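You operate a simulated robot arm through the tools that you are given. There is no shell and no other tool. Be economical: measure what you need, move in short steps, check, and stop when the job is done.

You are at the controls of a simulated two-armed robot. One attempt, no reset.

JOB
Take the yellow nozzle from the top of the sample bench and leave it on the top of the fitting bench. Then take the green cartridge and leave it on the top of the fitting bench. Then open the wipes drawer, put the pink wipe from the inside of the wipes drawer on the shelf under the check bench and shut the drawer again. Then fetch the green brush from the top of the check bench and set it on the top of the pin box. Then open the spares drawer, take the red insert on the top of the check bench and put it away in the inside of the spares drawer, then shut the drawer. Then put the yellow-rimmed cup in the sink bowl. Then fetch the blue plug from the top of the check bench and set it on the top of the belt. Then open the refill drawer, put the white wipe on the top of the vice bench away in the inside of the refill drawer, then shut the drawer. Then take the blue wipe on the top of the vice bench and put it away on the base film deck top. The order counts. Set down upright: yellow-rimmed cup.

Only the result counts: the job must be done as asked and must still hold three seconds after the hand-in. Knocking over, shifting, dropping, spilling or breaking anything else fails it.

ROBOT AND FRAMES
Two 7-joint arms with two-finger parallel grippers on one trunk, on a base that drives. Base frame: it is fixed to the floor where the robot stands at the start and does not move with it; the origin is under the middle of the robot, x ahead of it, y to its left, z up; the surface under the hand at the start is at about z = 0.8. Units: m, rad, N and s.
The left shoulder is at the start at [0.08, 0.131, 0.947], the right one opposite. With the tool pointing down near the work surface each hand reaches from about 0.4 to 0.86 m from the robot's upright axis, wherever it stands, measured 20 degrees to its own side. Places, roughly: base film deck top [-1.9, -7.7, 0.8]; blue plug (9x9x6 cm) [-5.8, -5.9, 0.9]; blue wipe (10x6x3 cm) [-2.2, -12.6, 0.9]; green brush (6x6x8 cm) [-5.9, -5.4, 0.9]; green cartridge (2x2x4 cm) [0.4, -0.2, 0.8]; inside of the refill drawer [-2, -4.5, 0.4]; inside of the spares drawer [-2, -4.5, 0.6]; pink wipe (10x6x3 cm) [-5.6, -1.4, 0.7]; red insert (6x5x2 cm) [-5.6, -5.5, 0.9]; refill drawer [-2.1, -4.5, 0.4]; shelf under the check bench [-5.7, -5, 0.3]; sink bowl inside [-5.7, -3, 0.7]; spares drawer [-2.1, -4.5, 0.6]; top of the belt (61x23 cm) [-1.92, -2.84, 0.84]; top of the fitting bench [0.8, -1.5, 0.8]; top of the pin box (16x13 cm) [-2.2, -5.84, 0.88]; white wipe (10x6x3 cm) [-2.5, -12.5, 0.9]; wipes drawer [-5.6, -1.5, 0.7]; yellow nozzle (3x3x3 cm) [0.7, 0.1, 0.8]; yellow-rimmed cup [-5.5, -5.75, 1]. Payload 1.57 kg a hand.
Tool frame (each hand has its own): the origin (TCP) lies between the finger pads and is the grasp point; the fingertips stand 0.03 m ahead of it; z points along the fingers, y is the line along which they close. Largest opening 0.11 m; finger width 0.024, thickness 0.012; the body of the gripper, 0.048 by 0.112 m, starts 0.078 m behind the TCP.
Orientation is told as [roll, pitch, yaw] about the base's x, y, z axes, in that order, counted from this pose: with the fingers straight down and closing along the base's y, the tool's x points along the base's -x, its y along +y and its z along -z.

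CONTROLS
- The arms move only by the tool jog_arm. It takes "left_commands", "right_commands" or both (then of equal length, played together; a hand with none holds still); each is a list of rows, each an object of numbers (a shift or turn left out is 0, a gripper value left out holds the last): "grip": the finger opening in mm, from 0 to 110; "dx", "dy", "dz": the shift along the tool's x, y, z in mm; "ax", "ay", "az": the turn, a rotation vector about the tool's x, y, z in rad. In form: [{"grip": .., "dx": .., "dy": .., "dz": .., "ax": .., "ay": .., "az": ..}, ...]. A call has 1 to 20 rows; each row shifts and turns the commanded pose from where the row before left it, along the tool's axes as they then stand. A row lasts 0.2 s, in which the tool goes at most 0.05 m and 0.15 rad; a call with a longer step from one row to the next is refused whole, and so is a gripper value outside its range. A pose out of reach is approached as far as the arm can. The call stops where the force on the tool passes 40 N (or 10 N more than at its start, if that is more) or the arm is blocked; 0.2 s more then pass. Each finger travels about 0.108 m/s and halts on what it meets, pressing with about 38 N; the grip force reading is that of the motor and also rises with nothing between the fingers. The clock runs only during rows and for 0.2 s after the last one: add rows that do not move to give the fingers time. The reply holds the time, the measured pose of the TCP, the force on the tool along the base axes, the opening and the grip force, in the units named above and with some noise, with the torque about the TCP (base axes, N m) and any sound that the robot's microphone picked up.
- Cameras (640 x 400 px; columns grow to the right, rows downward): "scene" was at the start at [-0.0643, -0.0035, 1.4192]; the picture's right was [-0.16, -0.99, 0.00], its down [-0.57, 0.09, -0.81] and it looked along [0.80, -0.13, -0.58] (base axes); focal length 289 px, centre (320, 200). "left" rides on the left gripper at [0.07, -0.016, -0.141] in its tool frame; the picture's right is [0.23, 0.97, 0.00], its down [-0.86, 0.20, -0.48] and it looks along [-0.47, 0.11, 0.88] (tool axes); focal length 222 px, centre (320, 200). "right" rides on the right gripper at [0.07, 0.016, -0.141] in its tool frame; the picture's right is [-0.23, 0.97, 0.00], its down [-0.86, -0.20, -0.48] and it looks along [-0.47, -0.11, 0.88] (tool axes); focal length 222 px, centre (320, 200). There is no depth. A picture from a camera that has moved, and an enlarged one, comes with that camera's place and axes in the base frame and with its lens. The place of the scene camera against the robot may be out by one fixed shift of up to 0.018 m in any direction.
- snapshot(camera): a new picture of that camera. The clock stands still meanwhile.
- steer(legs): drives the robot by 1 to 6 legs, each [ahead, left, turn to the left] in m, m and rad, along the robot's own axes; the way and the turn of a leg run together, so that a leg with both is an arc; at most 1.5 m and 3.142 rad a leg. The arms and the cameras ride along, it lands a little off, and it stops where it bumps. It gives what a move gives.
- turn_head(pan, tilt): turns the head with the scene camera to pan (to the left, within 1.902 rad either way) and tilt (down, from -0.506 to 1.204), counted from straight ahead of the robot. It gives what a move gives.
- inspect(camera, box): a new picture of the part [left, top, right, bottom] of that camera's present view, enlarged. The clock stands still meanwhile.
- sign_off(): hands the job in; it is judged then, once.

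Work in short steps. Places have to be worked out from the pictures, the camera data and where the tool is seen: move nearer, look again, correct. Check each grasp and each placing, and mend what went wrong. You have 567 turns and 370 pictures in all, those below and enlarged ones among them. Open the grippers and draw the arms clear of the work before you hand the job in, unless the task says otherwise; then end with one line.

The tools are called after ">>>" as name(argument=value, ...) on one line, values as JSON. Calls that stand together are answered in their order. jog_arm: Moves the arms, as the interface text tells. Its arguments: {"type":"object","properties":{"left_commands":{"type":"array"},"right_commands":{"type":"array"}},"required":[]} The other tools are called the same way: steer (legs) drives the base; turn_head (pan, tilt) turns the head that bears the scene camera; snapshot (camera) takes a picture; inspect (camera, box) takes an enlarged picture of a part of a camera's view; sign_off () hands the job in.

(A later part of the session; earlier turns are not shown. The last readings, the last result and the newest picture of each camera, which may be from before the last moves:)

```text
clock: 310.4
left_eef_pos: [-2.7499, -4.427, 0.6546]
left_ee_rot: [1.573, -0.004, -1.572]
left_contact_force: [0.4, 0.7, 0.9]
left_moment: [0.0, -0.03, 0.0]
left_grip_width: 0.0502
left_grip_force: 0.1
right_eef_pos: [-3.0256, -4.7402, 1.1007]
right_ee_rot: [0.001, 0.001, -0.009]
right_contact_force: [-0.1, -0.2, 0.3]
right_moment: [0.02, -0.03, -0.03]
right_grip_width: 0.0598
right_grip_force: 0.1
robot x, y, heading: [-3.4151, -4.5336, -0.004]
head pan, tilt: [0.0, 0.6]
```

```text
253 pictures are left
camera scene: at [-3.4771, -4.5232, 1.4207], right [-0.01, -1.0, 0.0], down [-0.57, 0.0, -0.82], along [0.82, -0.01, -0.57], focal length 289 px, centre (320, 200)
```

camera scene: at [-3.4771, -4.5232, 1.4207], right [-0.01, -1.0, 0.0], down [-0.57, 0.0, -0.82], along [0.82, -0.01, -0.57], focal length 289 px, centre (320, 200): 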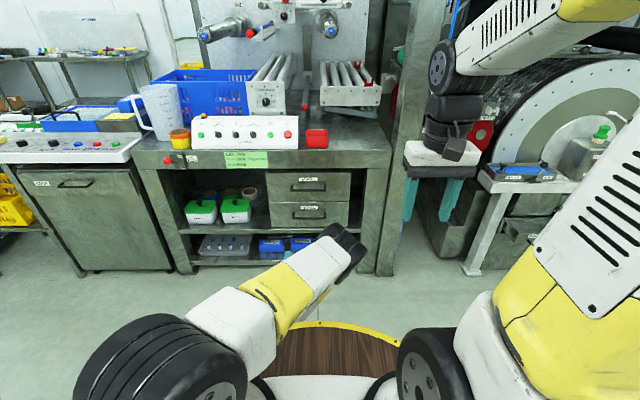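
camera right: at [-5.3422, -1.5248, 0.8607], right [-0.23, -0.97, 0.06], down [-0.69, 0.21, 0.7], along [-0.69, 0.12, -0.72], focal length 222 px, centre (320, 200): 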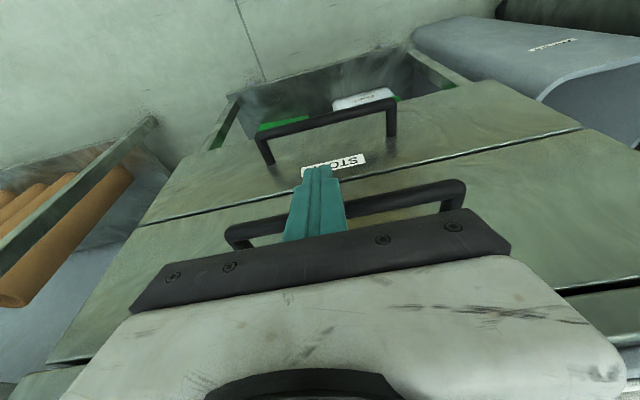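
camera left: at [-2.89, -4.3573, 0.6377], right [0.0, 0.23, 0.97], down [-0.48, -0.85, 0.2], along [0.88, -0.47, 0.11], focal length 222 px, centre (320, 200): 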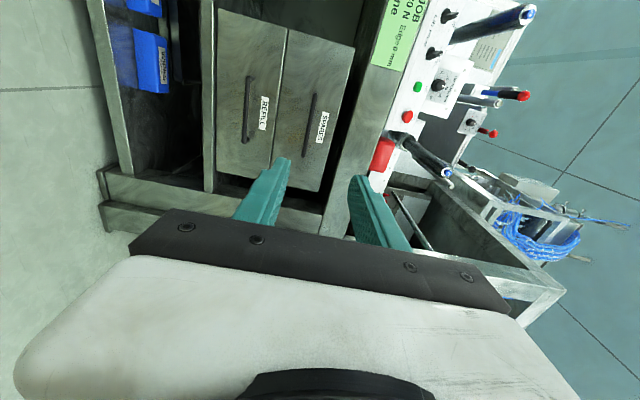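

Bar height is about z 0.632. Lower 2.3 cm, drive 0.3 m ahead and 0.06 m right, and look again.

>>> jog_arm(left_commands=[{"dy": -22}, {}])

>>> steer(legs=[[0.3, -0.06, 0]])

>>> snapshot(camera="left")

```text
clock: 311.0
left_eef_pos: [-2.7489, -4.428, 0.6334]
left_ee_rot: [1.572, -0.005, -1.573]
left_contact_force: [0.3, 0.3, -0.6]
left_moment: [0.01, 0.01, -0.03]
left_grip_width: 0.0501
left_grip_force: 0.1
right_eef_pos: [-3.0262, -4.7394, 1.0986]
right_ee_rot: [0.0, 0.0, -0.007]
right_contact_force: [-0.2, -0.2, 0.1]
right_moment: [-0.01, -0.01, -0.03]
right_grip_width: 0.0601
right_grip_force: 0.0
robot x, y, heading: [-3.4119, -4.5346, -0.008]
head pan, tilt: [0.0, 0.6]
```

```text
clock: 313.1
left_eef_pos: [-2.4437, -4.4903, 0.6332]
left_ee_rot: [1.573, -0.001, -1.575]
left_contact_force: [-0.8, -0.3, 0.0]
left_moment: [-0.03, -0.06, 0.0]
left_grip_width: 0.0504
left_grip_force: 0.0
right_eef_pos: [-2.7209, -4.8019, 1.0992]
right_ee_rot: [0.0, 0.0, -0.01]
right_contact_force: [0.0, 0.2, 0.6]
right_moment: [0.01, -0.02, 0.02]
right_grip_width: 0.0598
right_grip_force: 0.1
robot x, y, heading: [-3.1127, -4.597, -0.009]
head pan, tilt: [0.0, 0.6]
```

```text
252 pictures are left
camera left: at [-2.5843, -4.4215, 0.6164], right [0.0, 0.23, 0.97], down [-0.48, -0.85, 0.2], along [0.88, -0.47, 0.11], focal length 222 px, centre (320, 200)
```

left: 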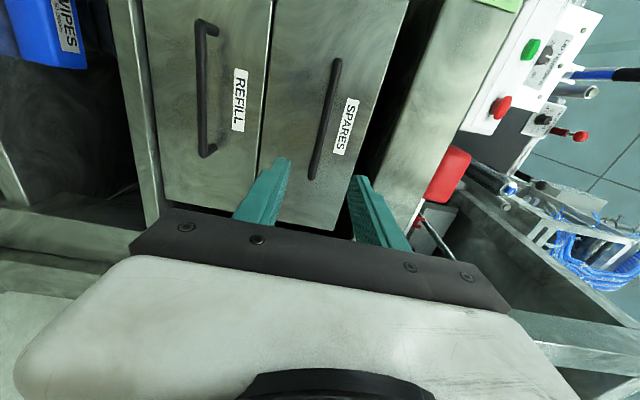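

Zoom on the handle for precise pixels.

>>> inspect(camera="left", box=[180, 10, 440, 210])

```text
2.00 times, centred on (310, 110) of left
camera zoom: at [-2.5843, -4.4215, 0.6164], right [0.0, 0.23, 0.97], down [-0.48, -0.85, 0.2], along [0.88, -0.47, 0.11], focal length 444 px, centre (340, 380)
```

zoom: 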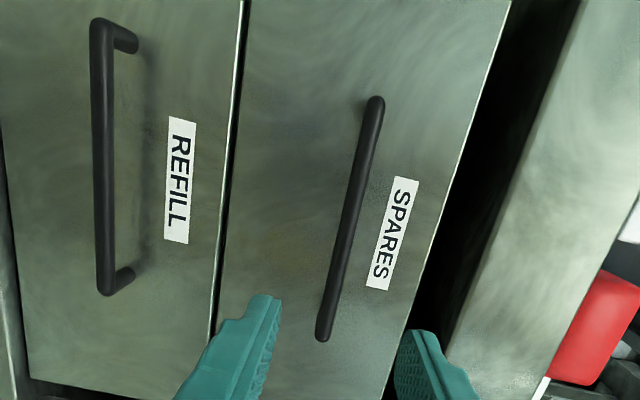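

The bar lines up between the fingers at any depth, so I can safely advance 10 cm and re-measure.

>>> jog_arm(left_commands=[{"dz": 35}, {"dz": 35}, {"dz": 30}, {}])

>>> snapshot(camera="left")

```text
clock: 314.1
left_eef_pos: [-2.3457, -4.492, 0.6353]
left_ee_rot: [1.573, -0.001, -1.577]
left_contact_force: [-0.7, 1.3, 0.0]
left_moment: [-0.03, -0.02, -0.01]
left_grip_width: 0.0499
left_grip_force: 0.0
right_eef_pos: [-2.7213, -4.8021, 1.0997]
right_ee_rot: [0.0, -0.001, -0.012]
right_contact_force: [-0.8, 0.1, 0.3]
right_moment: [0.0, 0.02, 0.01]
right_grip_width: 0.0601
right_grip_force: 0.1
robot x, y, heading: [-3.1085, -4.5948, -0.01]
head pan, tilt: [0.0, 0.6]
```

```text
250 pictures are left
camera left: at [-2.4865, -4.4215, 0.6183], right [0.0, 0.23, 0.97], down [-0.48, -0.85, 0.2], along [0.88, -0.47, 0.11], focal length 222 px, centre (320, 200)
```

left: 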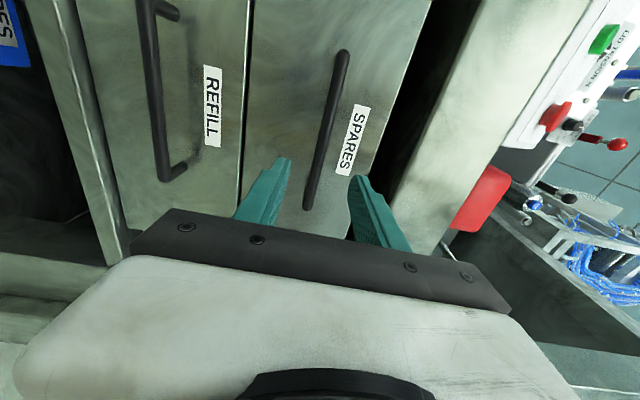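

Bar at (-2.257, -4.478, 0.635). Advance 88 mm and close.

>>> jog_arm(left_commands=[{"dz": 35}, {"dz": 35}, {"dz": 18}, {}, {"grip": 20}, {"grip": 5}, {"grip": 5}, {"grip": 5}])

>>> snapshot(camera="left")

```text
clock: 315.9
left_eef_pos: [-2.2574, -4.4912, 0.6376]
left_ee_rot: [1.577, -0.003, -1.575]
left_contact_force: [-1.0, 1.5, 13.2]
left_moment: [0.27, -0.29, 0.07]
left_grip_width: 0.0137
left_grip_force: 30.1
right_eef_pos: [-2.7213, -4.8008, 1.1004]
right_ee_rot: [-0.001, -0.001, -0.009]
right_contact_force: [-0.3, -0.6, 1.0]
right_moment: [-0.05, 0.0, 0.0]
right_grip_width: 0.0599
right_grip_force: 0.0
robot x, y, heading: [-3.1124, -4.5923, -0.012]
head pan, tilt: [0.0, 0.6]
```

```text
249 pictures are left
camera left: at [-2.3981, -4.4215, 0.619], right [0.0, 0.23, 0.97], down [-0.48, -0.85, 0.2], along [0.88, -0.47, 0.12], focal length 222 px, centre (320, 200)
```

left: 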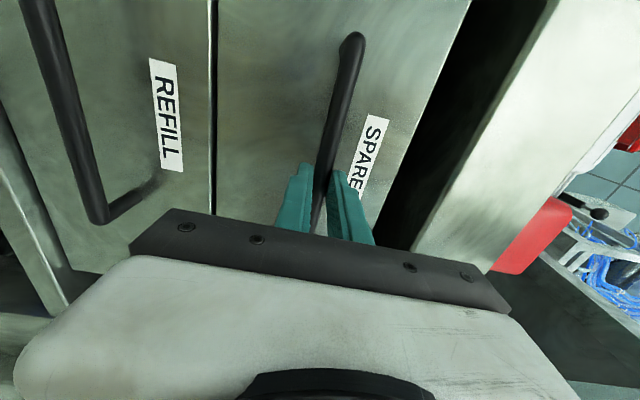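

Gripped. Pull the drawer out by 24 cm.

>>> jog_arm(left_commands=[{"dy": 1.5}, {"dz": -15}, {"dz": -20}, {"dz": -25}, {"dz": -25}, {"dz": -25}, {"dz": -25}, {"dz": -25}, {"dz": -25}, {"dz": -25}, {"dz": -25}, {}])

>>> snapshot(camera="scene")

```text
clock: 318.5
left_eef_pos: [-2.4899, -4.4915, 0.6361]
left_ee_rot: [1.57, -0.003, -1.573]
left_contact_force: [-1.9, 7.1, 21.8]
left_moment: [0.16, -0.38, -0.24]
left_grip_width: 0.0138
left_grip_force: 30.2
right_eef_pos: [-2.7216, -4.8014, 1.0999]
right_ee_rot: [-0.001, -0.001, -0.01]
right_contact_force: [-0.5, -0.1, 0.0]
right_moment: [-0.03, -0.03, 0.01]
right_grip_width: 0.0602
right_grip_force: 0.1
robot x, y, heading: [-3.1082, -4.5956, -0.008]
head pan, tilt: [0.0, 0.6]
```

```text
248 pictures are left
camera scene: at [-3.1729, -4.5846, 1.4207], right [-0.01, -1.0, 0.0], down [-0.56, 0.01, -0.83], along [0.83, -0.01, -0.56], focal length 289 px, centre (320, 200)
```

scene: 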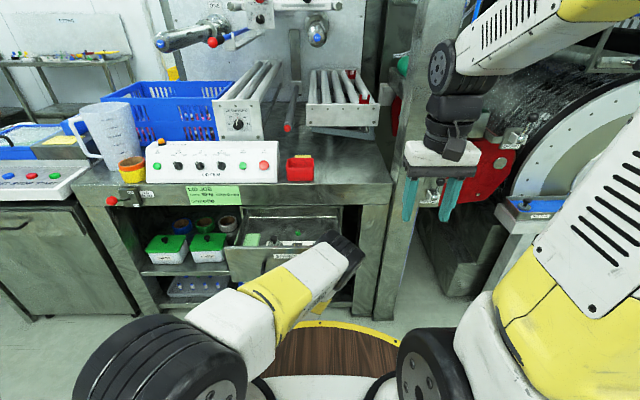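

The drawer is open about 23 cm. Release and draw the hand back, then look inside.

>>> jog_arm(left_commands=[{"dy": 2}, {"grip": 30}, {"grip": 50}, {}, {"dz": -40}, {"dz": -40}, {"dx": 40}, {"dx": 40}, {"dx": 40}, {}])

>>> inspect(camera="scene", box=[200, 180, 400, 320])

```text
clock: 320.7
left_eef_pos: [-2.5684, -4.3712, 0.6374]
left_ee_rot: [1.573, -0.004, -1.575]
left_contact_force: [-0.2, -0.2, 1.2]
left_moment: [-0.03, -0.02, 0.02]
left_grip_width: 0.0501
left_grip_force: 0.1
right_eef_pos: [-2.7217, -4.8021, 1.0998]
right_ee_rot: [0.001, 0.0, -0.01]
right_contact_force: [0.1, 0.2, 0.4]
right_moment: [0.02, 0.02, -0.01]
right_grip_width: 0.06
right_grip_force: 0.1
robot x, y, heading: [-3.1088, -4.594, -0.011]
head pan, tilt: [0.0, 0.6]
```

```text
2.86 times, centred on (300, 250) of scene
camera zoom: at [-3.1722, -4.5847, 1.4207], right [-0.01, -1.0, 0.0], down [-0.57, 0.01, -0.82], along [0.82, -0.01, -0.57], focal length 826 px, centre (377, 57)
```

zoom: 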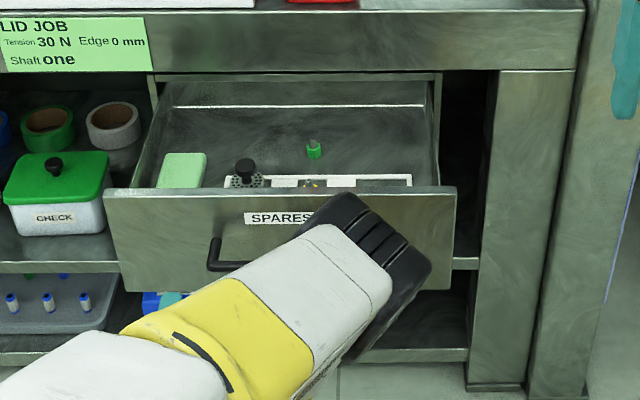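

Inside there is room in the right/rear part. Back off, return the left hand to neutral, turn round and go to the check bench for the red insert.

>>> steer(legs=[[-0.5, 0, 0]])

>>> jog_arm(left_commands=[{"dy": 40}, {"dy": 40}, {"dy": 40}, {"dy": 40}, {"dy": 40}, {"dy": 40}, {"dy": 40}, {"dy": 40}, {"az": -0.143}, {"az": -0.143}, {"az": -0.143}, {"az": -0.143}, {"az": -0.143}, {"az": -0.143}, {"az": -0.143}, {"az": -0.143}, {"az": -0.143}, {"az": -0.143}, {"az": -0.14}, {}])

>>> jog_arm(left_commands=[{"ay": 0.143}, {"ay": 0.143}, {"ay": 0.143}, {"ay": 0.143}, {"ay": 0.143}, {"ay": 0.143}, {"ay": 0.143}, {"ay": 0.143}, {"ay": 0.143}, {"ay": 0.143}, {"ay": 0.14}, {"dz": -40}, {"dz": -40}, {"dz": -40}, {}])

>>> steer(legs=[[-0.4, 0, 0], [0, 0, 3.14]])

```text
clock: 323.6
left_eef_pos: [-3.0662, -4.3652, 0.6373]
left_ee_rot: [1.573, -0.003, -1.575]
left_contact_force: [1.0, -0.2, 0.8]
left_moment: [0.0, 0.0, 0.01]
left_grip_width: 0.0502
left_grip_force: 0.0
right_eef_pos: [-3.218, -4.7966, 1.0986]
right_ee_rot: [-0.001, 0.0, -0.008]
right_contact_force: [-0.1, 0.6, -0.3]
right_moment: [-0.01, 0.05, -0.03]
right_grip_width: 0.0601
right_grip_force: 0.1
robot x, y, heading: [-3.6073, -4.5872, -0.008]
head pan, tilt: [0.0, 0.6]
```

```text
clock: 327.8
left_eef_pos: [-3.0476, -4.3596, 0.9467]
left_ee_rot: [-2.237, -1.566, 2.233]
left_contact_force: [0.4, -1.2, -0.5]
left_moment: [-0.02, -0.05, -0.04]
left_grip_width: 0.0499
left_grip_force: 0.1
left hand out of reach, approached as far as the arm can: row 8
right_eef_pos: [-3.2181, -4.7976, 1.1008]
right_ee_rot: [-0.001, 0.002, -0.007]
right_contact_force: [0.6, 1.0, 0.0]
right_moment: [-0.03, -0.01, -0.01]
right_grip_width: 0.06
right_grip_force: 0.0
robot x, y, heading: [-3.6096, -4.5918, -0.009]
head pan, tilt: [0.0, 0.6]
```

```text
clock: 331.0
left_eef_pos: [-3.0359, -4.3563, 1.0601]
left_ee_rot: [-0.015, -0.058, -0.009]
left_contact_force: [-0.8, -0.4, -0.8]
left_moment: [0.02, -0.01, -0.02]
left_grip_width: 0.0499
left_grip_force: 0.1
left hand out of reach, approached as far as the arm can: row 1, 2, 8
right_eef_pos: [-3.218, -4.7973, 1.0995]
right_ee_rot: [-0.001, 0.002, -0.008]
right_contact_force: [0.1, -0.2, 0.7]
right_moment: [0.03, 0.04, 0.03]
right_grip_width: 0.06
right_grip_force: 0.0
robot x, y, heading: [-3.6061, -4.5915, -0.004]
head pan, tilt: [0.0, 0.6]
```

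```text
clock: 341.2
left_eef_pos: [-4.5616, -4.8794, 1.0591]
left_ee_rot: [-0.013, -0.057, -3.043]
left_contact_force: [0.7, 0.1, 0.4]
left_moment: [0.03, 0.02, 0.02]
left_grip_width: 0.0499
left_grip_force: 0.0
right_eef_pos: [-4.4255, -4.4239, 1.0992]
right_ee_rot: [0.0, 0.0, -3.042]
right_contact_force: [0.7, -0.9, 0.9]
right_moment: [0.0, 0.0, -0.02]
right_grip_width: 0.0598
right_grip_force: 0.0
robot x, y, heading: [-4.0183, -4.586, -3.046]
head pan, tilt: [0.0, 0.6]
```

Correct heading, raise the left hand, and approach the check bench.

>>> jog_arm(left_commands=[{"dz": -40, "ay": 0.057}, {"dz": -40}, {"dz": -40}, {"dx": 30}, {}])

>>> steer(legs=[[0.1, 0.6, -0.095], [0.63, 0.03, 0]])

>>> turn_head(pan=0.2, tilt=0.6)

>>> snapshot(camera="scene")

>>> snapshot(camera="left")

```text
clock: 342.4
left_eef_pos: [-4.5257, -4.8762, 1.1801]
left_ee_rot: [-0.014, 0.0, -3.044]
left_contact_force: [-0.4, 0.3, 0.1]
left_moment: [-0.01, -0.01, 0.0]
left_grip_width: 0.05
left_grip_force: 0.0
right_eef_pos: [-4.4264, -4.4236, 1.0999]
right_ee_rot: [0.0, 0.002, -3.043]
right_contact_force: [-0.5, 0.2, 0.0]
right_moment: [-0.02, 0.02, 0.01]
right_grip_width: 0.0598
right_grip_force: 0.1
robot x, y, heading: [-4.0152, -4.5855, -3.042]
head pan, tilt: [0.0, 0.6]
```

```text
clock: 348.9
left_eef_pos: [-5.2376, -5.4688, 1.1803]
left_ee_rot: [-0.015, -0.002, -3.135]
left_contact_force: [0.1, -0.2, 0.0]
left_moment: [-0.01, 0.0, -0.01]
left_grip_width: 0.0503
left_grip_force: 0.1
right_eef_pos: [-5.097, -5.0263, 1.0995]
right_ee_rot: [-0.001, -0.001, -3.133]
right_contact_force: [-0.8, -0.2, -0.8]
right_moment: [0.02, 0.0, -0.03]
right_grip_width: 0.0599
right_grip_force: 0.1
robot x, y, heading: [-4.7073, -5.2222, -3.135]
head pan, tilt: [0.0, 0.6]
```

```text
clock: 349.6
left_eef_pos: [-5.2368, -5.4699, 1.1795]
left_ee_rot: [-0.014, 0.0, -3.134]
left_contact_force: [0.0, 0.0, -0.3]
left_moment: [-0.04, 0.04, 0.0]
left_grip_width: 0.0499
left_grip_force: 0.0
right_eef_pos: [-5.0964, -5.0254, 1.1]
right_ee_rot: [0.002, 0.002, -3.134]
right_contact_force: [-0.7, -0.2, -0.6]
right_moment: [-0.05, 0.0, 0.03]
right_grip_width: 0.06
right_grip_force: 0.0
robot x, y, heading: [-4.704, -5.2264, -3.135]
head pan, tilt: [0.201, 0.6]
```

```text
246 pictures are left
camera scene: at [-4.6623, -5.231, 1.4207], right [-0.21, 0.98, 0.0], down [0.55, 0.12, -0.82], along [-0.81, -0.17, -0.57], focal length 289 px, centre (320, 200)
```

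scene: 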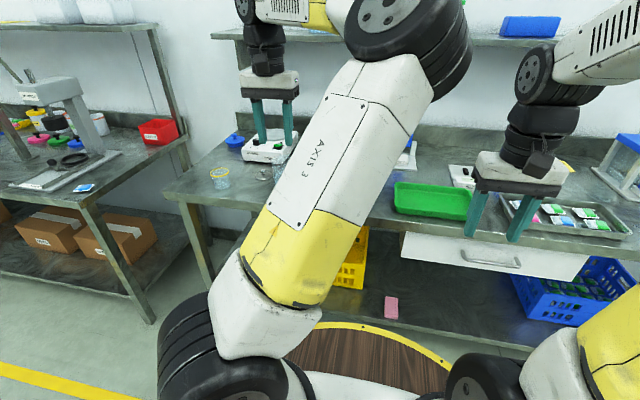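

```text
245 pictures are left
camera left: at [-5.1669, -5.455, 1.3204], right [0.23, -0.97, -0.01], down [-0.85, -0.21, 0.48], along [-0.47, -0.1, -0.88], focal length 222 px, centre (320, 200)
```

left: 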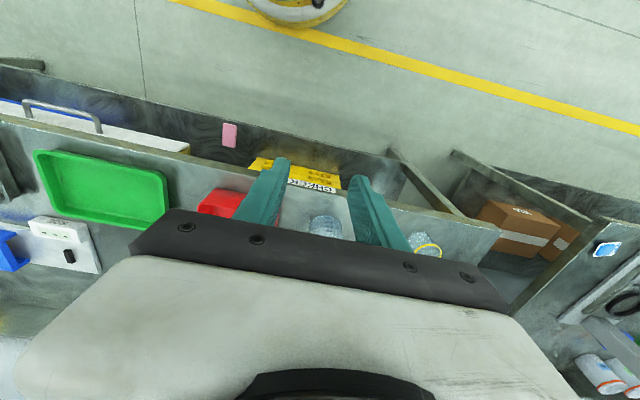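

The left elbow has flipped inward, but the hand is usable. Drive 0.2 m closer and extend the hand above the insert near (-5.64, -5.45), then look.

>>> steer(legs=[[0.22, 0, 0]])

>>> jog_arm(left_commands=[{"dx": -40, "grip": 80}, {"dx": -40}, {"dx": -40}, {"dx": -40}, {}])

>>> snapshot(camera="left")

>>> snapshot(camera="scene")

```text
clock: 351.3
left_eef_pos: [-5.4543, -5.47, 1.1786]
left_ee_rot: [-0.015, -0.001, -3.138]
left_contact_force: [-0.3, 0.2, 0.6]
left_moment: [0.03, 0.02, 0.0]
left_grip_width: 0.0502
left_grip_force: 0.1
right_eef_pos: [-5.3139, -5.0263, 1.0992]
right_ee_rot: [0.0, 0.003, -3.138]
right_contact_force: [-0.1, -0.4, -0.9]
right_moment: [0.0, 0.01, 0.02]
right_grip_width: 0.0599
right_grip_force: 0.1
robot x, y, heading: [-4.9208, -5.2263, -3.134]
head pan, tilt: [0.201, 0.6]
```

```text
clock: 352.5
left_eef_pos: [-5.6168, -5.47, 1.1792]
left_ee_rot: [-0.014, 0.001, -3.136]
left_contact_force: [-0.9, 0.5, 0.1]
left_moment: [0.01, 0.03, 0.0]
left_grip_width: 0.0797
left_grip_force: 0.2
right_eef_pos: [-5.3149, -5.0277, 1.0991]
right_ee_rot: [0.002, 0.003, -3.137]
right_contact_force: [-0.3, -0.7, -0.8]
right_moment: [0.01, -0.02, -0.01]
right_grip_width: 0.0601
right_grip_force: 0.0
robot x, y, heading: [-4.9228, -5.2212, -3.137]
head pan, tilt: [0.201, 0.6]
```

```text
244 pictures are left
camera left: at [-5.5466, -5.4549, 1.3205], right [0.23, -0.97, -0.01], down [-0.85, -0.21, 0.48], along [-0.47, -0.1, -0.88], focal length 222 px, centre (320, 200)
```

left: 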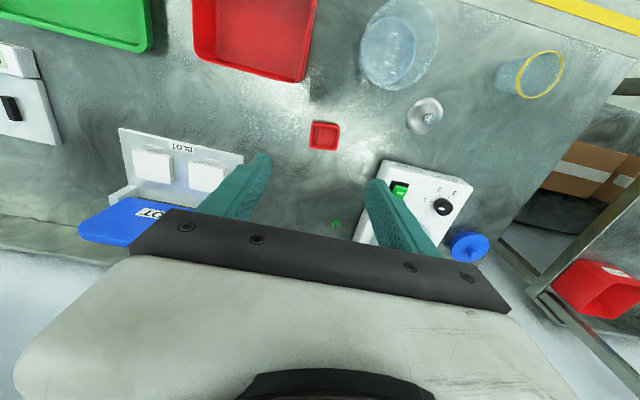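

```text
243 pictures are left
camera scene: at [-4.8801, -5.2329, 1.4207], right [-0.21, 0.98, 0.0], down [0.55, 0.12, -0.82], along [-0.81, -0.17, -0.57], focal length 289 px, centre (320, 200)
```

scene: 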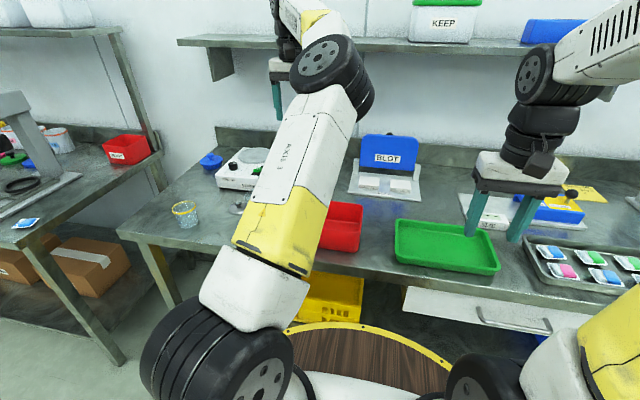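

Insert at (-5.642, -5.480). Centre over it, descend partway and re-check.

>>> jog_arm(left_commands=[{"dx": -13, "dy": 5, "dz": 40}, {"dx": -12, "dy": 5, "dz": 40}, {"dz": 45}, {"dz": 45}, {}])

>>> snapshot(camera="left")

```text
clock: 353.7
left_eef_pos: [-5.6413, -5.4764, 1.0086]
left_ee_rot: [-0.013, -0.002, -3.138]
left_contact_force: [0.1, 0.1, 0.8]
left_moment: [0.04, 0.0, -0.03]
left_grip_width: 0.08
left_grip_force: 0.0
right_eef_pos: [-5.3136, -5.027, 1.1003]
right_ee_rot: [0.0, 0.002, -3.136]
right_contact_force: [-0.4, -0.2, 0.3]
right_moment: [0.03, 0.03, 0.0]
right_grip_width: 0.0598
right_grip_force: 0.1
robot x, y, heading: [-4.9228, -5.2288, -3.133]
head pan, tilt: [0.201, 0.6]
```

```text
242 pictures are left
camera left: at [-5.571, -5.4626, 1.1504], right [0.23, -0.97, -0.01], down [-0.85, -0.21, 0.48], along [-0.47, -0.1, -0.88], focal length 222 px, centre (320, 200)
```

left: 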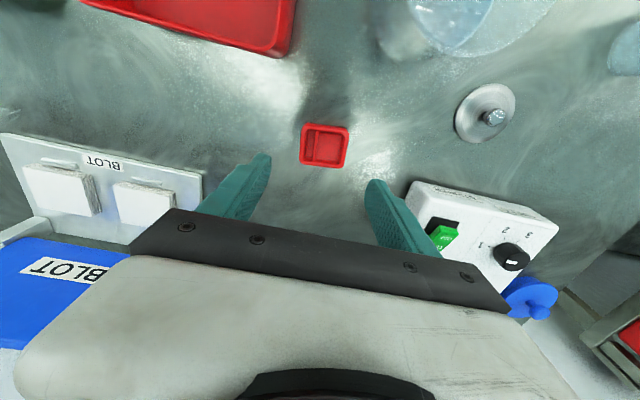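

Centred within 4 mm. Descend to grip height.

>>> jog_arm(left_commands=[{"dx": -3, "dy": 4, "dz": 40}, {"dz": 40}, {"dz": 28}, {"dz": 5}, {}])

>>> snapshot(camera="left")

```text
clock: 354.9
left_eef_pos: [-5.6431, -5.4798, 0.894]
left_ee_rot: [-0.013, 0.001, -3.137]
left_contact_force: [-1.3, -0.4, -0.8]
left_moment: [0.01, 0.01, 0.01]
left_grip_width: 0.0801
left_grip_force: 0.1
right_eef_pos: [-5.3141, -5.0268, 1.0992]
right_ee_rot: [-0.001, 0.0, -3.136]
right_contact_force: [-0.7, -0.5, 0.8]
right_moment: [-0.01, -0.03, 0.0]
right_grip_width: 0.0601
right_grip_force: 0.0
robot x, y, heading: [-4.9198, -5.2273, -3.133]
head pan, tilt: [0.201, 0.6]
```

```text
241 pictures are left
camera left: at [-5.5731, -5.466, 1.0358], right [0.23, -0.97, -0.01], down [-0.85, -0.21, 0.48], along [-0.47, -0.1, -0.88], focal length 222 px, centre (320, 200)
```

left: 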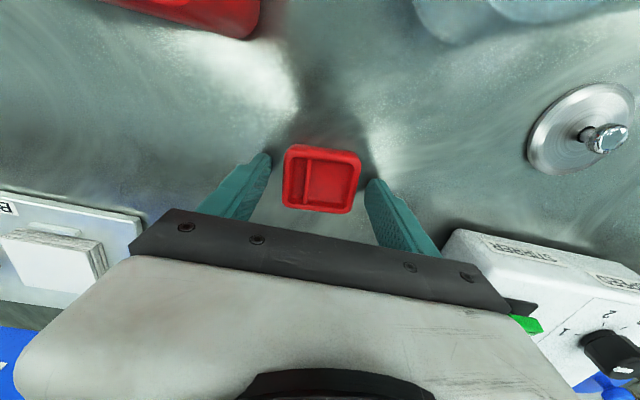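

Close on the insert and lift.

>>> jog_arm(left_commands=[{"dz": 2}, {"grip": 60}, {"grip": 45}, {"grip": 40}, {"grip": 40}, {"grip": 40}])

>>> jog_arm(left_commands=[{"dz": -20}, {"dz": -40}, {"dz": -45}, {"dz": -45}, {"dz": -45}, {"dz": -45}, {}])

>>> snapshot(camera="left")

```text
clock: 356.3
left_eef_pos: [-5.6431, -5.4801, 0.8924]
left_ee_rot: [-0.016, 0.0, -3.137]
left_contact_force: [-0.2, -0.4, 0.1]
left_moment: [-0.06, -0.03, -0.02]
left_grip_width: 0.0572
left_grip_force: 37.8
right_eef_pos: [-5.3145, -5.0282, 1.0997]
right_ee_rot: [-0.001, 0.003, -3.136]
right_contact_force: [0.1, -0.2, -0.9]
right_moment: [-0.01, -0.01, 0.02]
right_grip_width: 0.06
right_grip_force: 0.0
robot x, y, heading: [-4.9222, -5.2276, -3.135]
head pan, tilt: [0.201, 0.6]
```

```text
clock: 357.9
left_eef_pos: [-5.6439, -5.482, 1.1325]
left_ee_rot: [-0.013, -0.001, -3.136]
left_contact_force: [0.8, -0.6, -0.4]
left_moment: [0.0, 0.03, 0.0]
left_grip_width: 0.0569
left_grip_force: 37.9
right_eef_pos: [-5.3147, -5.0277, 1.0997]
right_ee_rot: [0.0, 0.002, -3.137]
right_contact_force: [0.3, -0.1, -1.1]
right_moment: [-0.01, 0.04, 0.01]
right_grip_width: 0.0599
right_grip_force: 0.1
robot x, y, heading: [-4.9248, -5.2302, -3.139]
head pan, tilt: [0.201, 0.6]
```

```text
240 pictures are left
camera left: at [-5.5734, -5.4678, 1.2741], right [0.23, -0.97, -0.01], down [-0.85, -0.21, 0.48], along [-0.47, -0.1, -0.88], focal length 222 px, centre (320, 200)
```

left: 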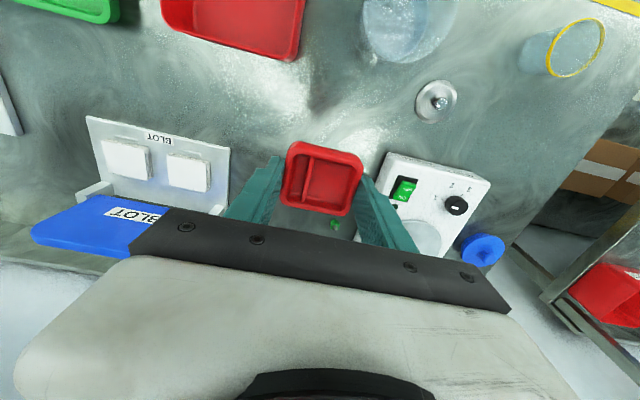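

Insert held (57 mm). Retract, back off, turn and return to the spares drawer.

>>> jog_arm(left_commands=[{"dx": 40}, {"dx": 40}, {"dx": 40}, {"dx": 40}, {}])

>>> steer(legs=[[-0.6, 0, 0], [0, 0, 3.14], [0.7, 0.45, 0]])

>>> turn_head(pan=0.0, tilt=0.6)

>>> snapshot(camera="scene")

```text
clock: 359.1
left_eef_pos: [-5.4832, -5.4829, 1.134]
left_ee_rot: [-0.014, -0.001, -3.136]
left_contact_force: [0.7, -1.0, -0.4]
left_moment: [-0.02, -0.01, 0.03]
left_grip_width: 0.0571
left_grip_force: 38.0
right_eef_pos: [-5.3142, -5.0272, 1.0991]
right_ee_rot: [-0.002, 0.002, -3.136]
right_contact_force: [0.6, -0.3, 0.4]
right_moment: [0.03, -0.01, -0.03]
right_grip_width: 0.06
right_grip_force: 0.1
robot x, y, heading: [-4.9208, -5.2252, -3.14]
head pan, tilt: [0.201, 0.6]
```

```text
clock: 373.8
left_eef_pos: [-3.125, -4.4724, 1.1348]
left_ee_rot: [-0.012, 0.0, 0.046]
left_contact_force: [-1.4, -0.7, 0.2]
left_moment: [0.02, 0.01, 0.0]
left_grip_width: 0.0572
left_grip_force: 37.6
right_eef_pos: [-3.2739, -4.9349, 1.1005]
right_ee_rot: [0.001, 0.003, 0.046]
right_contact_force: [0.4, -1.0, -0.4]
right_moment: [0.0, -0.04, 0.02]
right_grip_width: 0.06
right_grip_force: 0.1
robot x, y, heading: [-3.6787, -4.7513, 0.046]
head pan, tilt: [0.201, 0.6]
```

```text
clock: 374.5
left_eef_pos: [-3.1258, -4.4723, 1.1339]
left_ee_rot: [-0.013, 0.001, 0.045]
left_contact_force: [0.4, 0.3, -0.9]
left_moment: [0.0, -0.01, 0.01]
left_grip_width: 0.0571
left_grip_force: 37.7
right_eef_pos: [-3.2746, -4.9353, 1.1003]
right_ee_rot: [0.001, 0.002, 0.048]
right_contact_force: [0.8, -0.5, -0.6]
right_moment: [-0.01, -0.01, 0.02]
right_grip_width: 0.06
right_grip_force: 0.0
robot x, y, heading: [-3.672, -4.752, 0.049]
head pan, tilt: [0.0, 0.6]
```

```text
239 pictures are left
camera scene: at [-3.7372, -4.7434, 1.4207], right [0.05, -1.0, 0.0], down [-0.56, -0.03, -0.82], along [0.82, 0.04, -0.57], focal length 289 px, centre (320, 200)
```

scene: 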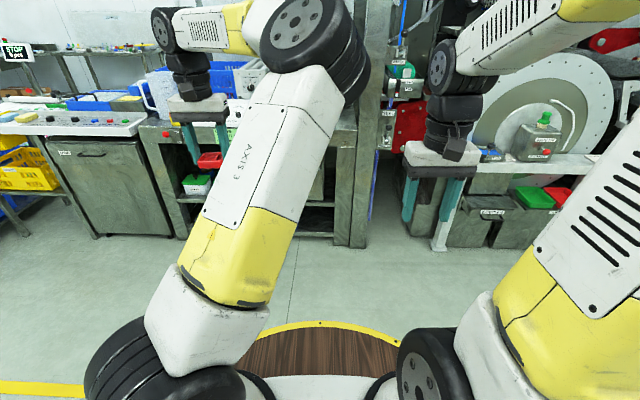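

Drive 0.6 m nearer with heading correction, then look down with the left camera.

>>> steer(legs=[[0.58, 0.0, -0.047]])

>>> snapshot(camera="left")

```text
clock: 377.8
left_eef_pos: [-2.5299, -4.4947, 1.1325]
left_ee_rot: [-0.015, -0.002, -0.013]
left_contact_force: [1.2, -0.2, -0.3]
left_moment: [0.0, 0.0, 0.0]
left_grip_width: 0.057
left_grip_force: 37.8
right_eef_pos: [-2.7079, -4.9472, 1.1011]
right_ee_rot: [0.0, 0.002, -0.013]
right_contact_force: [-0.2, 0.7, -0.1]
right_moment: [-0.01, -0.01, -0.03]
right_grip_width: 0.0598
right_grip_force: 0.1
robot x, y, heading: [-3.0939, -4.7423, -0.017]
head pan, tilt: [0.0, 0.6]
```

```text
238 pictures are left
camera left: at [-2.5993, -4.5093, 1.2752], right [-0.21, 0.98, -0.01], down [0.86, 0.19, 0.48], along [0.47, 0.09, -0.88], focal length 222 px, centre (320, 200)
```

left: 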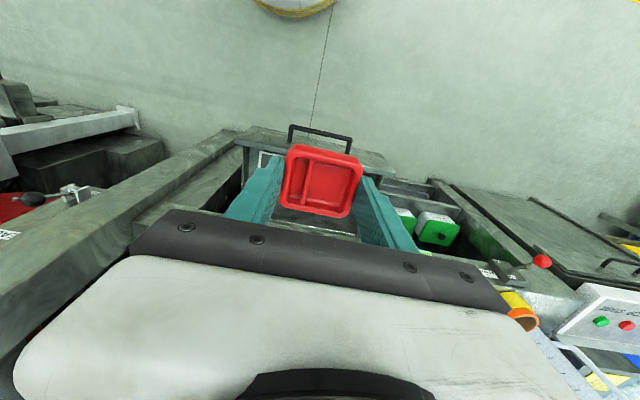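

The insert blocks the view. I bring the right hand closer to use its camera over the drawer.

>>> jog_arm(right_commands=[{"dx": -40, "dy": 20}, {"dx": -40, "dy": 25}, {"dx": -40, "dy": 25}, {"dx": -40, "dy": 25}, {}])

>>> snapshot(camera="right")

```text
clock: 379.0
left_eef_pos: [-2.5303, -4.4951, 1.1331]
left_ee_rot: [-0.014, -0.001, -0.013]
left_contact_force: [-0.7, 0.0, -0.5]
left_moment: [-0.04, 0.02, 0.0]
left_grip_width: 0.057
left_grip_force: 37.9
right_eef_pos: [-2.5437, -4.856, 1.0977]
right_ee_rot: [0.0, 0.001, -0.013]
right_contact_force: [0.5, 0.2, 0.0]
right_moment: [-0.01, -0.04, -0.01]
right_grip_width: 0.06
right_grip_force: 0.0
robot x, y, heading: [-3.0997, -4.7417, -0.014]
head pan, tilt: [0.0, 0.6]
```

```text
237 pictures are left
camera right: at [-2.6124, -4.8414, 1.2382], right [0.24, 0.97, 0.0], down [0.85, -0.21, 0.48], along [0.46, -0.11, -0.88], focal length 222 px, centre (320, 200)
```

right: 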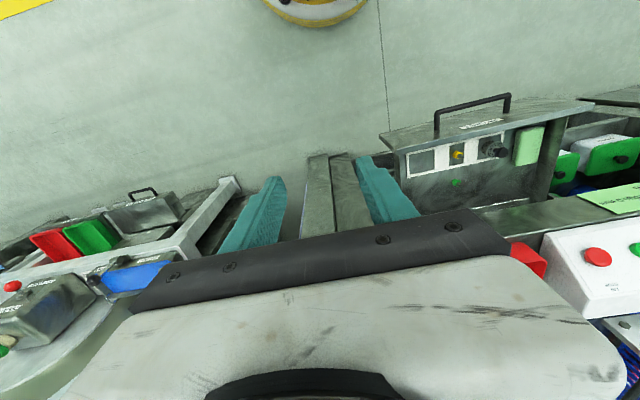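

>>> inspect(camera="right", box=[360, 80, 620, 242])

```text
2.46 times, centred on (490, 161) of right
camera zoom: at [-2.6124, -4.8414, 1.2382], right [0.24, 0.97, 0.0], down [0.85, -0.21, 0.48], along [0.46, -0.11, -0.88], focal length 547 px, centre (-98, 296)
```

zoom: 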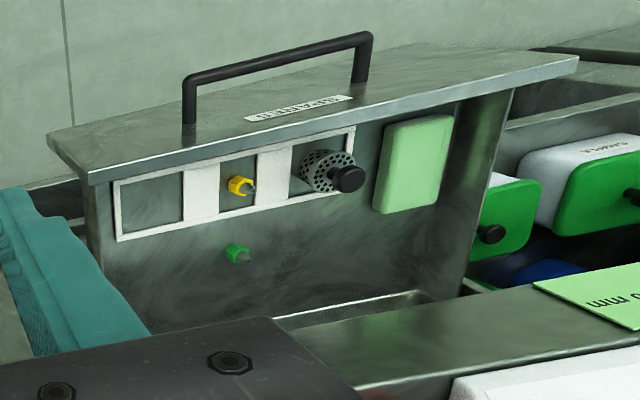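

The drawer holds a white frame with an empty slot at its right end, around (-2.318, -4.593); the table edge is near x -2.265. I'll tilt the hand 0.25 rad (wrist away from the table) and move above that slot.

>>> jog_arm(left_commands=[{"ay": -0.125}, {"ay": -0.125}, {"dx": -22.3, "dz": 35.2, "dy": -13.6}, {"dx": -22.3, "dz": 35.2, "dy": -13.6}, {"dx": -22.3, "dz": 35.2, "dy": -13.6}, {"dx": -22.3, "dz": 35.2, "dy": -13.6}, {"dx": -22.3, "dz": 35.2, "dy": -13.6}, {"dx": -22.3, "dz": 35.2, "dy": -13.6}, {"dx": -22.3, "dz": 35.2, "dy": -13.6}, {}])

>>> snapshot(camera="left")

>>> snapshot(camera="right")

```text
clock: 381.2
left_eef_pos: [-2.317, -4.5955, 0.9348]
left_ee_rot: [-0.014, -0.25, -0.01]
left_contact_force: [0.4, 0.3, -0.8]
left_moment: [0.0, -0.01, -0.03]
left_grip_width: 0.0573
left_grip_force: 37.6
right_eef_pos: [-2.5441, -4.8571, 1.0962]
right_ee_rot: [0.001, 0.001, -0.013]
right_contact_force: [-0.1, -0.8, 0.6]
right_moment: [-0.03, -0.03, 0.02]
right_grip_width: 0.0601
right_grip_force: 0.1
robot x, y, heading: [-3.093, -4.7462, -0.016]
head pan, tilt: [0.0, 0.6]
```

```text
235 pictures are left
camera left: at [-2.4198, -4.6089, 1.0547], right [-0.21, 0.98, -0.07], down [0.71, 0.2, 0.67], along [0.67, 0.09, -0.74], focal length 222 px, centre (320, 200)
```

left: 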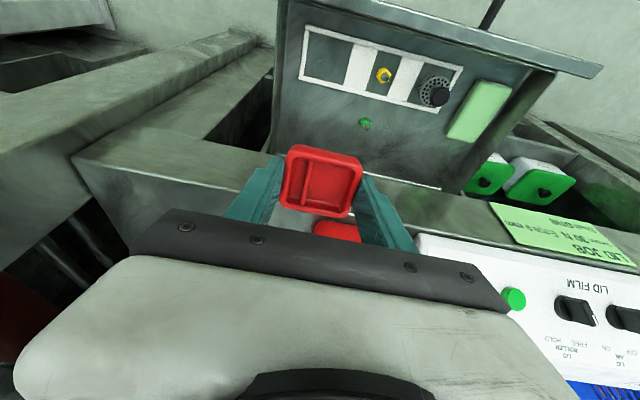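

```text
234 pictures are left
camera right: at [-2.6127, -4.8417, 1.2383], right [0.24, 0.97, 0.0], down [0.85, -0.21, 0.48], along [0.46, -0.12, -0.88], focal length 222 px, centre (320, 200)
```

right: 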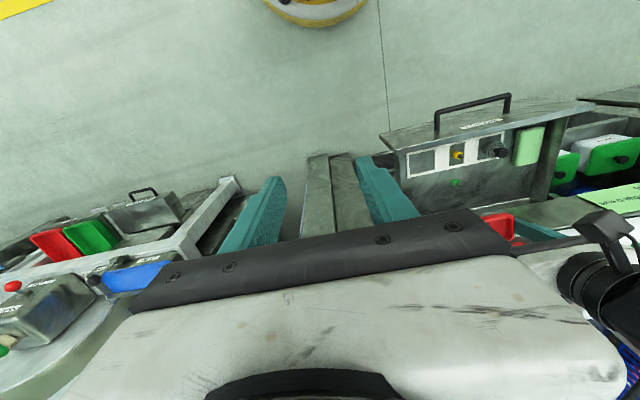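

The slot centre by this view is about (-2.33, -4.61). Shift slightly and descend to about z 0.66.

>>> jog_arm(left_commands=[{"dx": 20, "dz": 36, "dy": -9}, {"dx": 9.9, "dz": 38.8}, {"dx": 9.9, "dz": 38.8}, {"dx": 9.9, "dz": 38.8}, {"dx": 9.9, "dz": 38.8}, {"dx": 9.9, "dz": 38.8}, {"dx": 9.9, "dz": 38.8}, {}])

>>> snapshot(camera="left")

>>> snapshot(camera="right")

```text
clock: 382.9
left_eef_pos: [-2.3221, -4.6093, 0.6667]
left_ee_rot: [-0.009, -0.271, -0.017]
left_contact_force: [1.5, -0.5, 6.8]
left_moment: [0.24, -0.01, -0.03]
left_grip_width: 0.0571
left_grip_force: 38.2
right_eef_pos: [-2.5442, -4.8565, 1.0965]
right_ee_rot: [-0.001, 0.0, -0.015]
right_contact_force: [-0.5, 0.2, 0.1]
right_moment: [-0.01, -0.03, -0.01]
right_grip_width: 0.06
right_grip_force: 0.1
robot x, y, heading: [-3.0932, -4.7425, -0.009]
head pan, tilt: [0.0, 0.6]
stopped in row 8 (left hand): the force on the tool passed its limit at 49 N (the readings are from after the stop); the commanded pose is now the measured one
```

```text
233 pictures are left
camera left: at [-2.4259, -4.6222, 0.7842], right [-0.2, 0.98, -0.07], down [0.7, 0.19, 0.69], along [0.69, 0.09, -0.72], focal length 222 px, centre (320, 200)
```

left: 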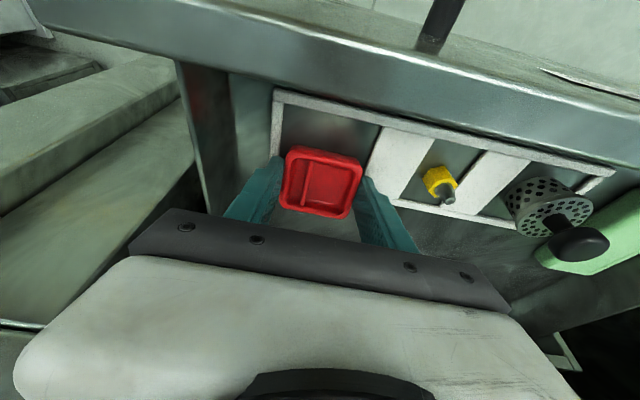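

```text
232 pictures are left
camera right: at [-2.613, -4.8419, 1.2384], right [0.24, 0.97, 0.0], down [0.85, -0.21, 0.48], along [0.46, -0.11, -0.88], focal length 222 px, centre (320, 200)
```

right: 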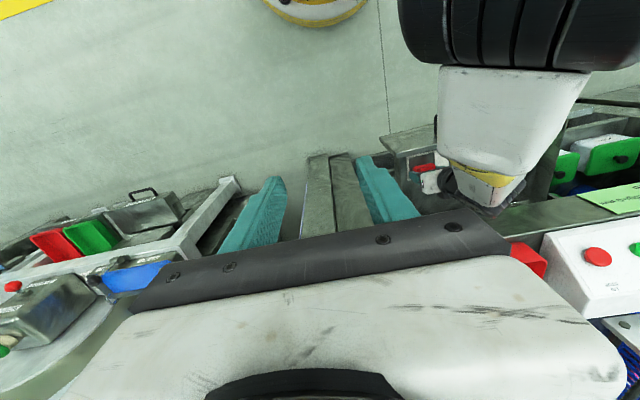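

Contact at z 0.667: the drawer floor is higher than I assumed (about 0.63), so the slot is really at about (-2.345, -4.612). Raise 2 cm, shift back 2.2 cm, level the hand and lower again.

>>> jog_arm(left_commands=[{"dx": -5, "dz": -19.5}, {"dx": 21, "dz": -5.4, "dy": -2}, {"ay": 0.135}, {"ay": 0.135}, {}])

>>> snapshot(camera="left")

```text
clock: 384.1
left_eef_pos: [-2.3449, -4.6105, 0.6849]
left_ee_rot: [-0.009, 0.004, -0.017]
left_contact_force: [-0.3, 0.3, -1.3]
left_moment: [0.01, 0.02, 0.01]
left_grip_width: 0.0571
left_grip_force: 38.1
right_eef_pos: [-2.5445, -4.8583, 1.0974]
right_ee_rot: [-0.001, 0.001, -0.014]
right_contact_force: [0.1, 0.8, 0.7]
right_moment: [-0.02, -0.02, 0.0]
right_grip_width: 0.06
right_grip_force: 0.1
robot x, y, heading: [-3.0947, -4.7437, -0.009]
head pan, tilt: [0.0, 0.6]
```

```text
231 pictures are left
camera left: at [-2.4136, -4.6244, 0.8265], right [-0.21, 0.98, -0.01], down [0.86, 0.19, 0.47], along [0.47, 0.09, -0.88], focal length 222 px, centre (320, 200)
```

left: 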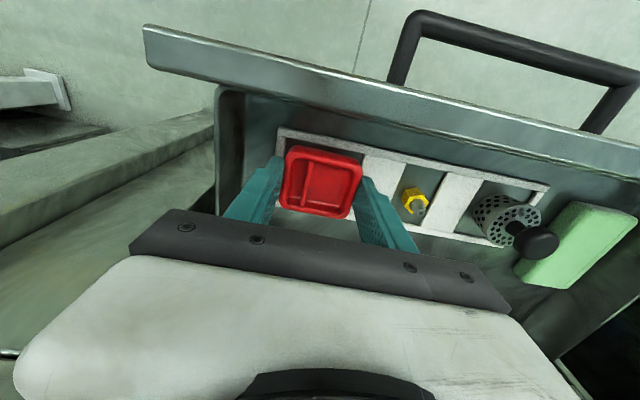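

The insert is right over the empty slot. Lower gently to contact.

>>> jog_arm(left_commands=[{"dz": 8}, {"dz": 4}, {"dz": 3}, {"dz": 3}, {"dz": 3}, {"dz": 2}, {"dz": 2}, {}])

>>> snapshot(camera="left")

```text
clock: 385.7
left_eef_pos: [-2.3406, -4.6099, 0.6651]
left_ee_rot: [-0.009, -0.005, -0.018]
left_contact_force: [3.5, -1.1, 5.0]
left_moment: [0.1, 0.04, 0.01]
left_grip_width: 0.0571
left_grip_force: 38.0
right_eef_pos: [-2.545, -4.8573, 1.097]
right_ee_rot: [0.0, -0.001, -0.013]
right_contact_force: [-0.2, 0.4, -0.8]
right_moment: [0.02, -0.01, 0.03]
right_grip_width: 0.0599
right_grip_force: 0.0
robot x, y, heading: [-3.0929, -4.7436, -0.014]
head pan, tilt: [0.0, 0.6]
stopped in row 8 (left hand): the force on the tool passed its limit at 43 N (the readings are from after the stop); the commanded pose is now the measured one
```

```text
230 pictures are left
camera left: at [-2.4106, -4.6248, 0.8059], right [-0.21, 0.98, -0.01], down [0.86, 0.19, 0.48], along [0.47, 0.09, -0.88], focal length 222 px, centre (320, 200)
```

left: 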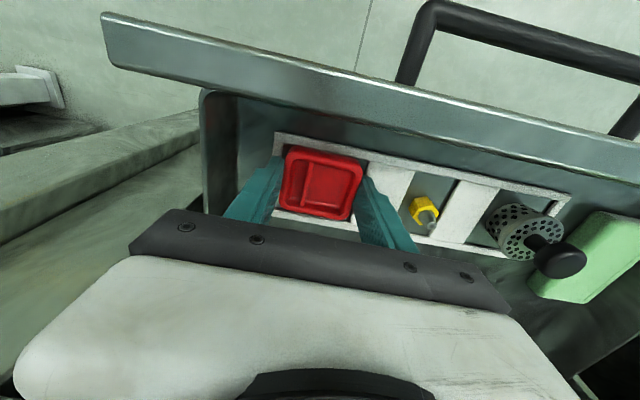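

On the frame. Raise 1 mm, open slightly, and lift.

>>> jog_arm(left_commands=[{"dz": -1}, {"grip": 64}, {"grip": 70}, {}, {"dz": -20}, {"dz": -40}, {"dz": -45}, {"dz": -45}, {}])

>>> snapshot(camera="left")

```text
clock: 387.7
left_eef_pos: [-2.3398, -4.611, 0.819]
left_ee_rot: [-0.01, -0.003, -0.02]
left_contact_force: [0.8, -0.2, -0.1]
left_moment: [-0.04, -0.01, 0.0]
left_grip_width: 0.0699
left_grip_force: 0.1
right_eef_pos: [-2.5446, -4.8575, 1.0973]
right_ee_rot: [-0.001, 0.001, -0.015]
right_contact_force: [0.3, 0.4, -0.8]
right_moment: [-0.02, -0.01, 0.02]
right_grip_width: 0.0597
right_grip_force: 0.0
robot x, y, heading: [-3.0967, -4.7382, -0.011]
head pan, tilt: [0.0, 0.6]
```

```text
229 pictures are left
camera left: at [-2.4101, -4.6238, 0.9599], right [-0.21, 0.98, -0.01], down [0.86, 0.19, 0.48], along [0.47, 0.09, -0.88], focal length 222 px, centre (320, 200)
```

left: 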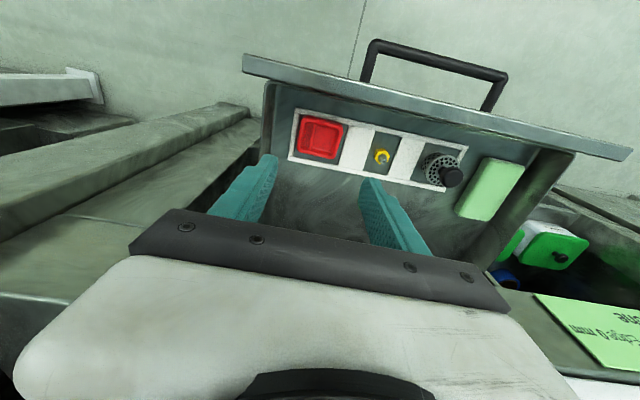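

The insert sits in its slot. Now to shut the drawer: lift over the front, close the fist, tilt it, and come down in front of the bar.

>>> jog_arm(left_commands=[{"dz": -45}, {"dz": -45}, {"dz": -40}, {"dx": 45, "dy": 15, "grip": 30}, {"dx": 45, "dy": 20, "grip": 0}, {"dx": 40, "dy": 20}, {"dx": 40, "dy": 20}, {"dx": 40, "dy": 20}, {"dx": 40, "dy": 20}, {"ay": -0.12, "dy": 20}, {"ay": -0.12}, {"ay": -0.11}, {}])

>>> snapshot(camera="left")

```text
clock: 390.5
left_eef_pos: [-2.5901, -4.469, 0.9433]
left_ee_rot: [-0.008, -0.358, -0.015]
left_contact_force: [0.2, 0.0, 0.1]
left_moment: [-0.01, -0.01, -0.01]
left_grip_width: 0.0002
left_grip_force: 21.0
right_eef_pos: [-2.5453, -4.8573, 1.0968]
right_ee_rot: [-0.001, 0.0, -0.014]
right_contact_force: [-0.8, 1.0, 0.6]
right_moment: [0.0, -0.02, -0.02]
right_grip_width: 0.0598
right_grip_force: 0.1
robot x, y, heading: [-3.0926, -4.7411, -0.013]
head pan, tilt: [0.0, 0.6]
```

```text
228 pictures are left
camera left: at [-2.7039, -4.4824, 1.0505], right [-0.19, 0.98, -0.09], down [0.64, 0.19, 0.74], along [0.74, 0.09, -0.66], focal length 222 px, centre (320, 200)
```

left: 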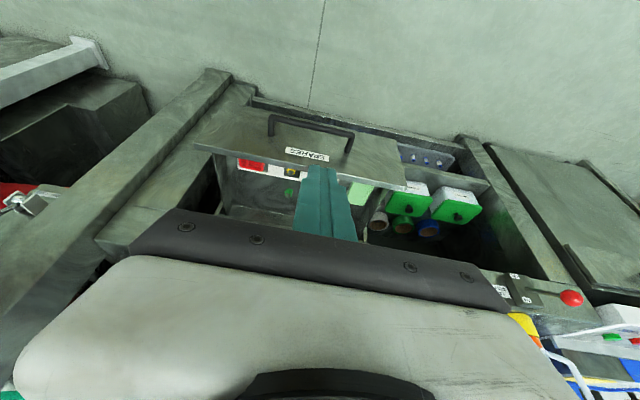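

Descend in front of the bar.

>>> jog_arm(left_commands=[{"dx": 14, "dz": 37.5}, {"dx": 14, "dz": 37.5}, {"dx": 14, "dz": 37.5}, {"dx": 14, "dz": 37.5}, {"dx": 14, "dz": 37.5}, {"dx": 14, "dz": 37.5}, {"dx": 14, "dz": 37.5}, {"dx": 5, "dz": 13}, {}])

>>> snapshot(camera="left")

```text
clock: 392.5
left_eef_pos: [-2.5905, -4.471, 0.6502]
left_ee_rot: [-0.009, -0.355, -0.015]
left_contact_force: [0.2, -0.3, -0.1]
left_moment: [-0.04, 0.02, 0.01]
left_grip_width: 0.0
left_grip_force: 21.5
right_eef_pos: [-2.5442, -4.8574, 1.0983]
right_ee_rot: [0.0, 0.0, -0.015]
right_contact_force: [0.1, -0.5, 0.0]
right_moment: [-0.02, 0.01, 0.01]
right_grip_width: 0.0596
right_grip_force: 0.1
robot x, y, heading: [-3.0966, -4.7401, -0.011]
head pan, tilt: [0.0, 0.6]
```

```text
227 pictures are left
camera left: at [-2.7057, -4.4843, 0.7585], right [-0.19, 0.98, -0.09], down [0.64, 0.19, 0.74], along [0.74, 0.09, -0.66], focal length 222 px, centre (320, 200)
```

left: 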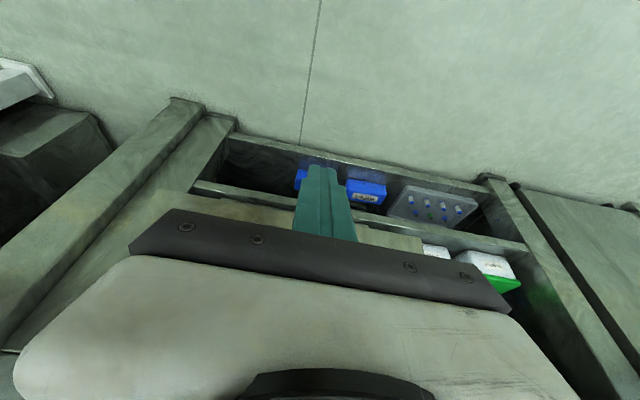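

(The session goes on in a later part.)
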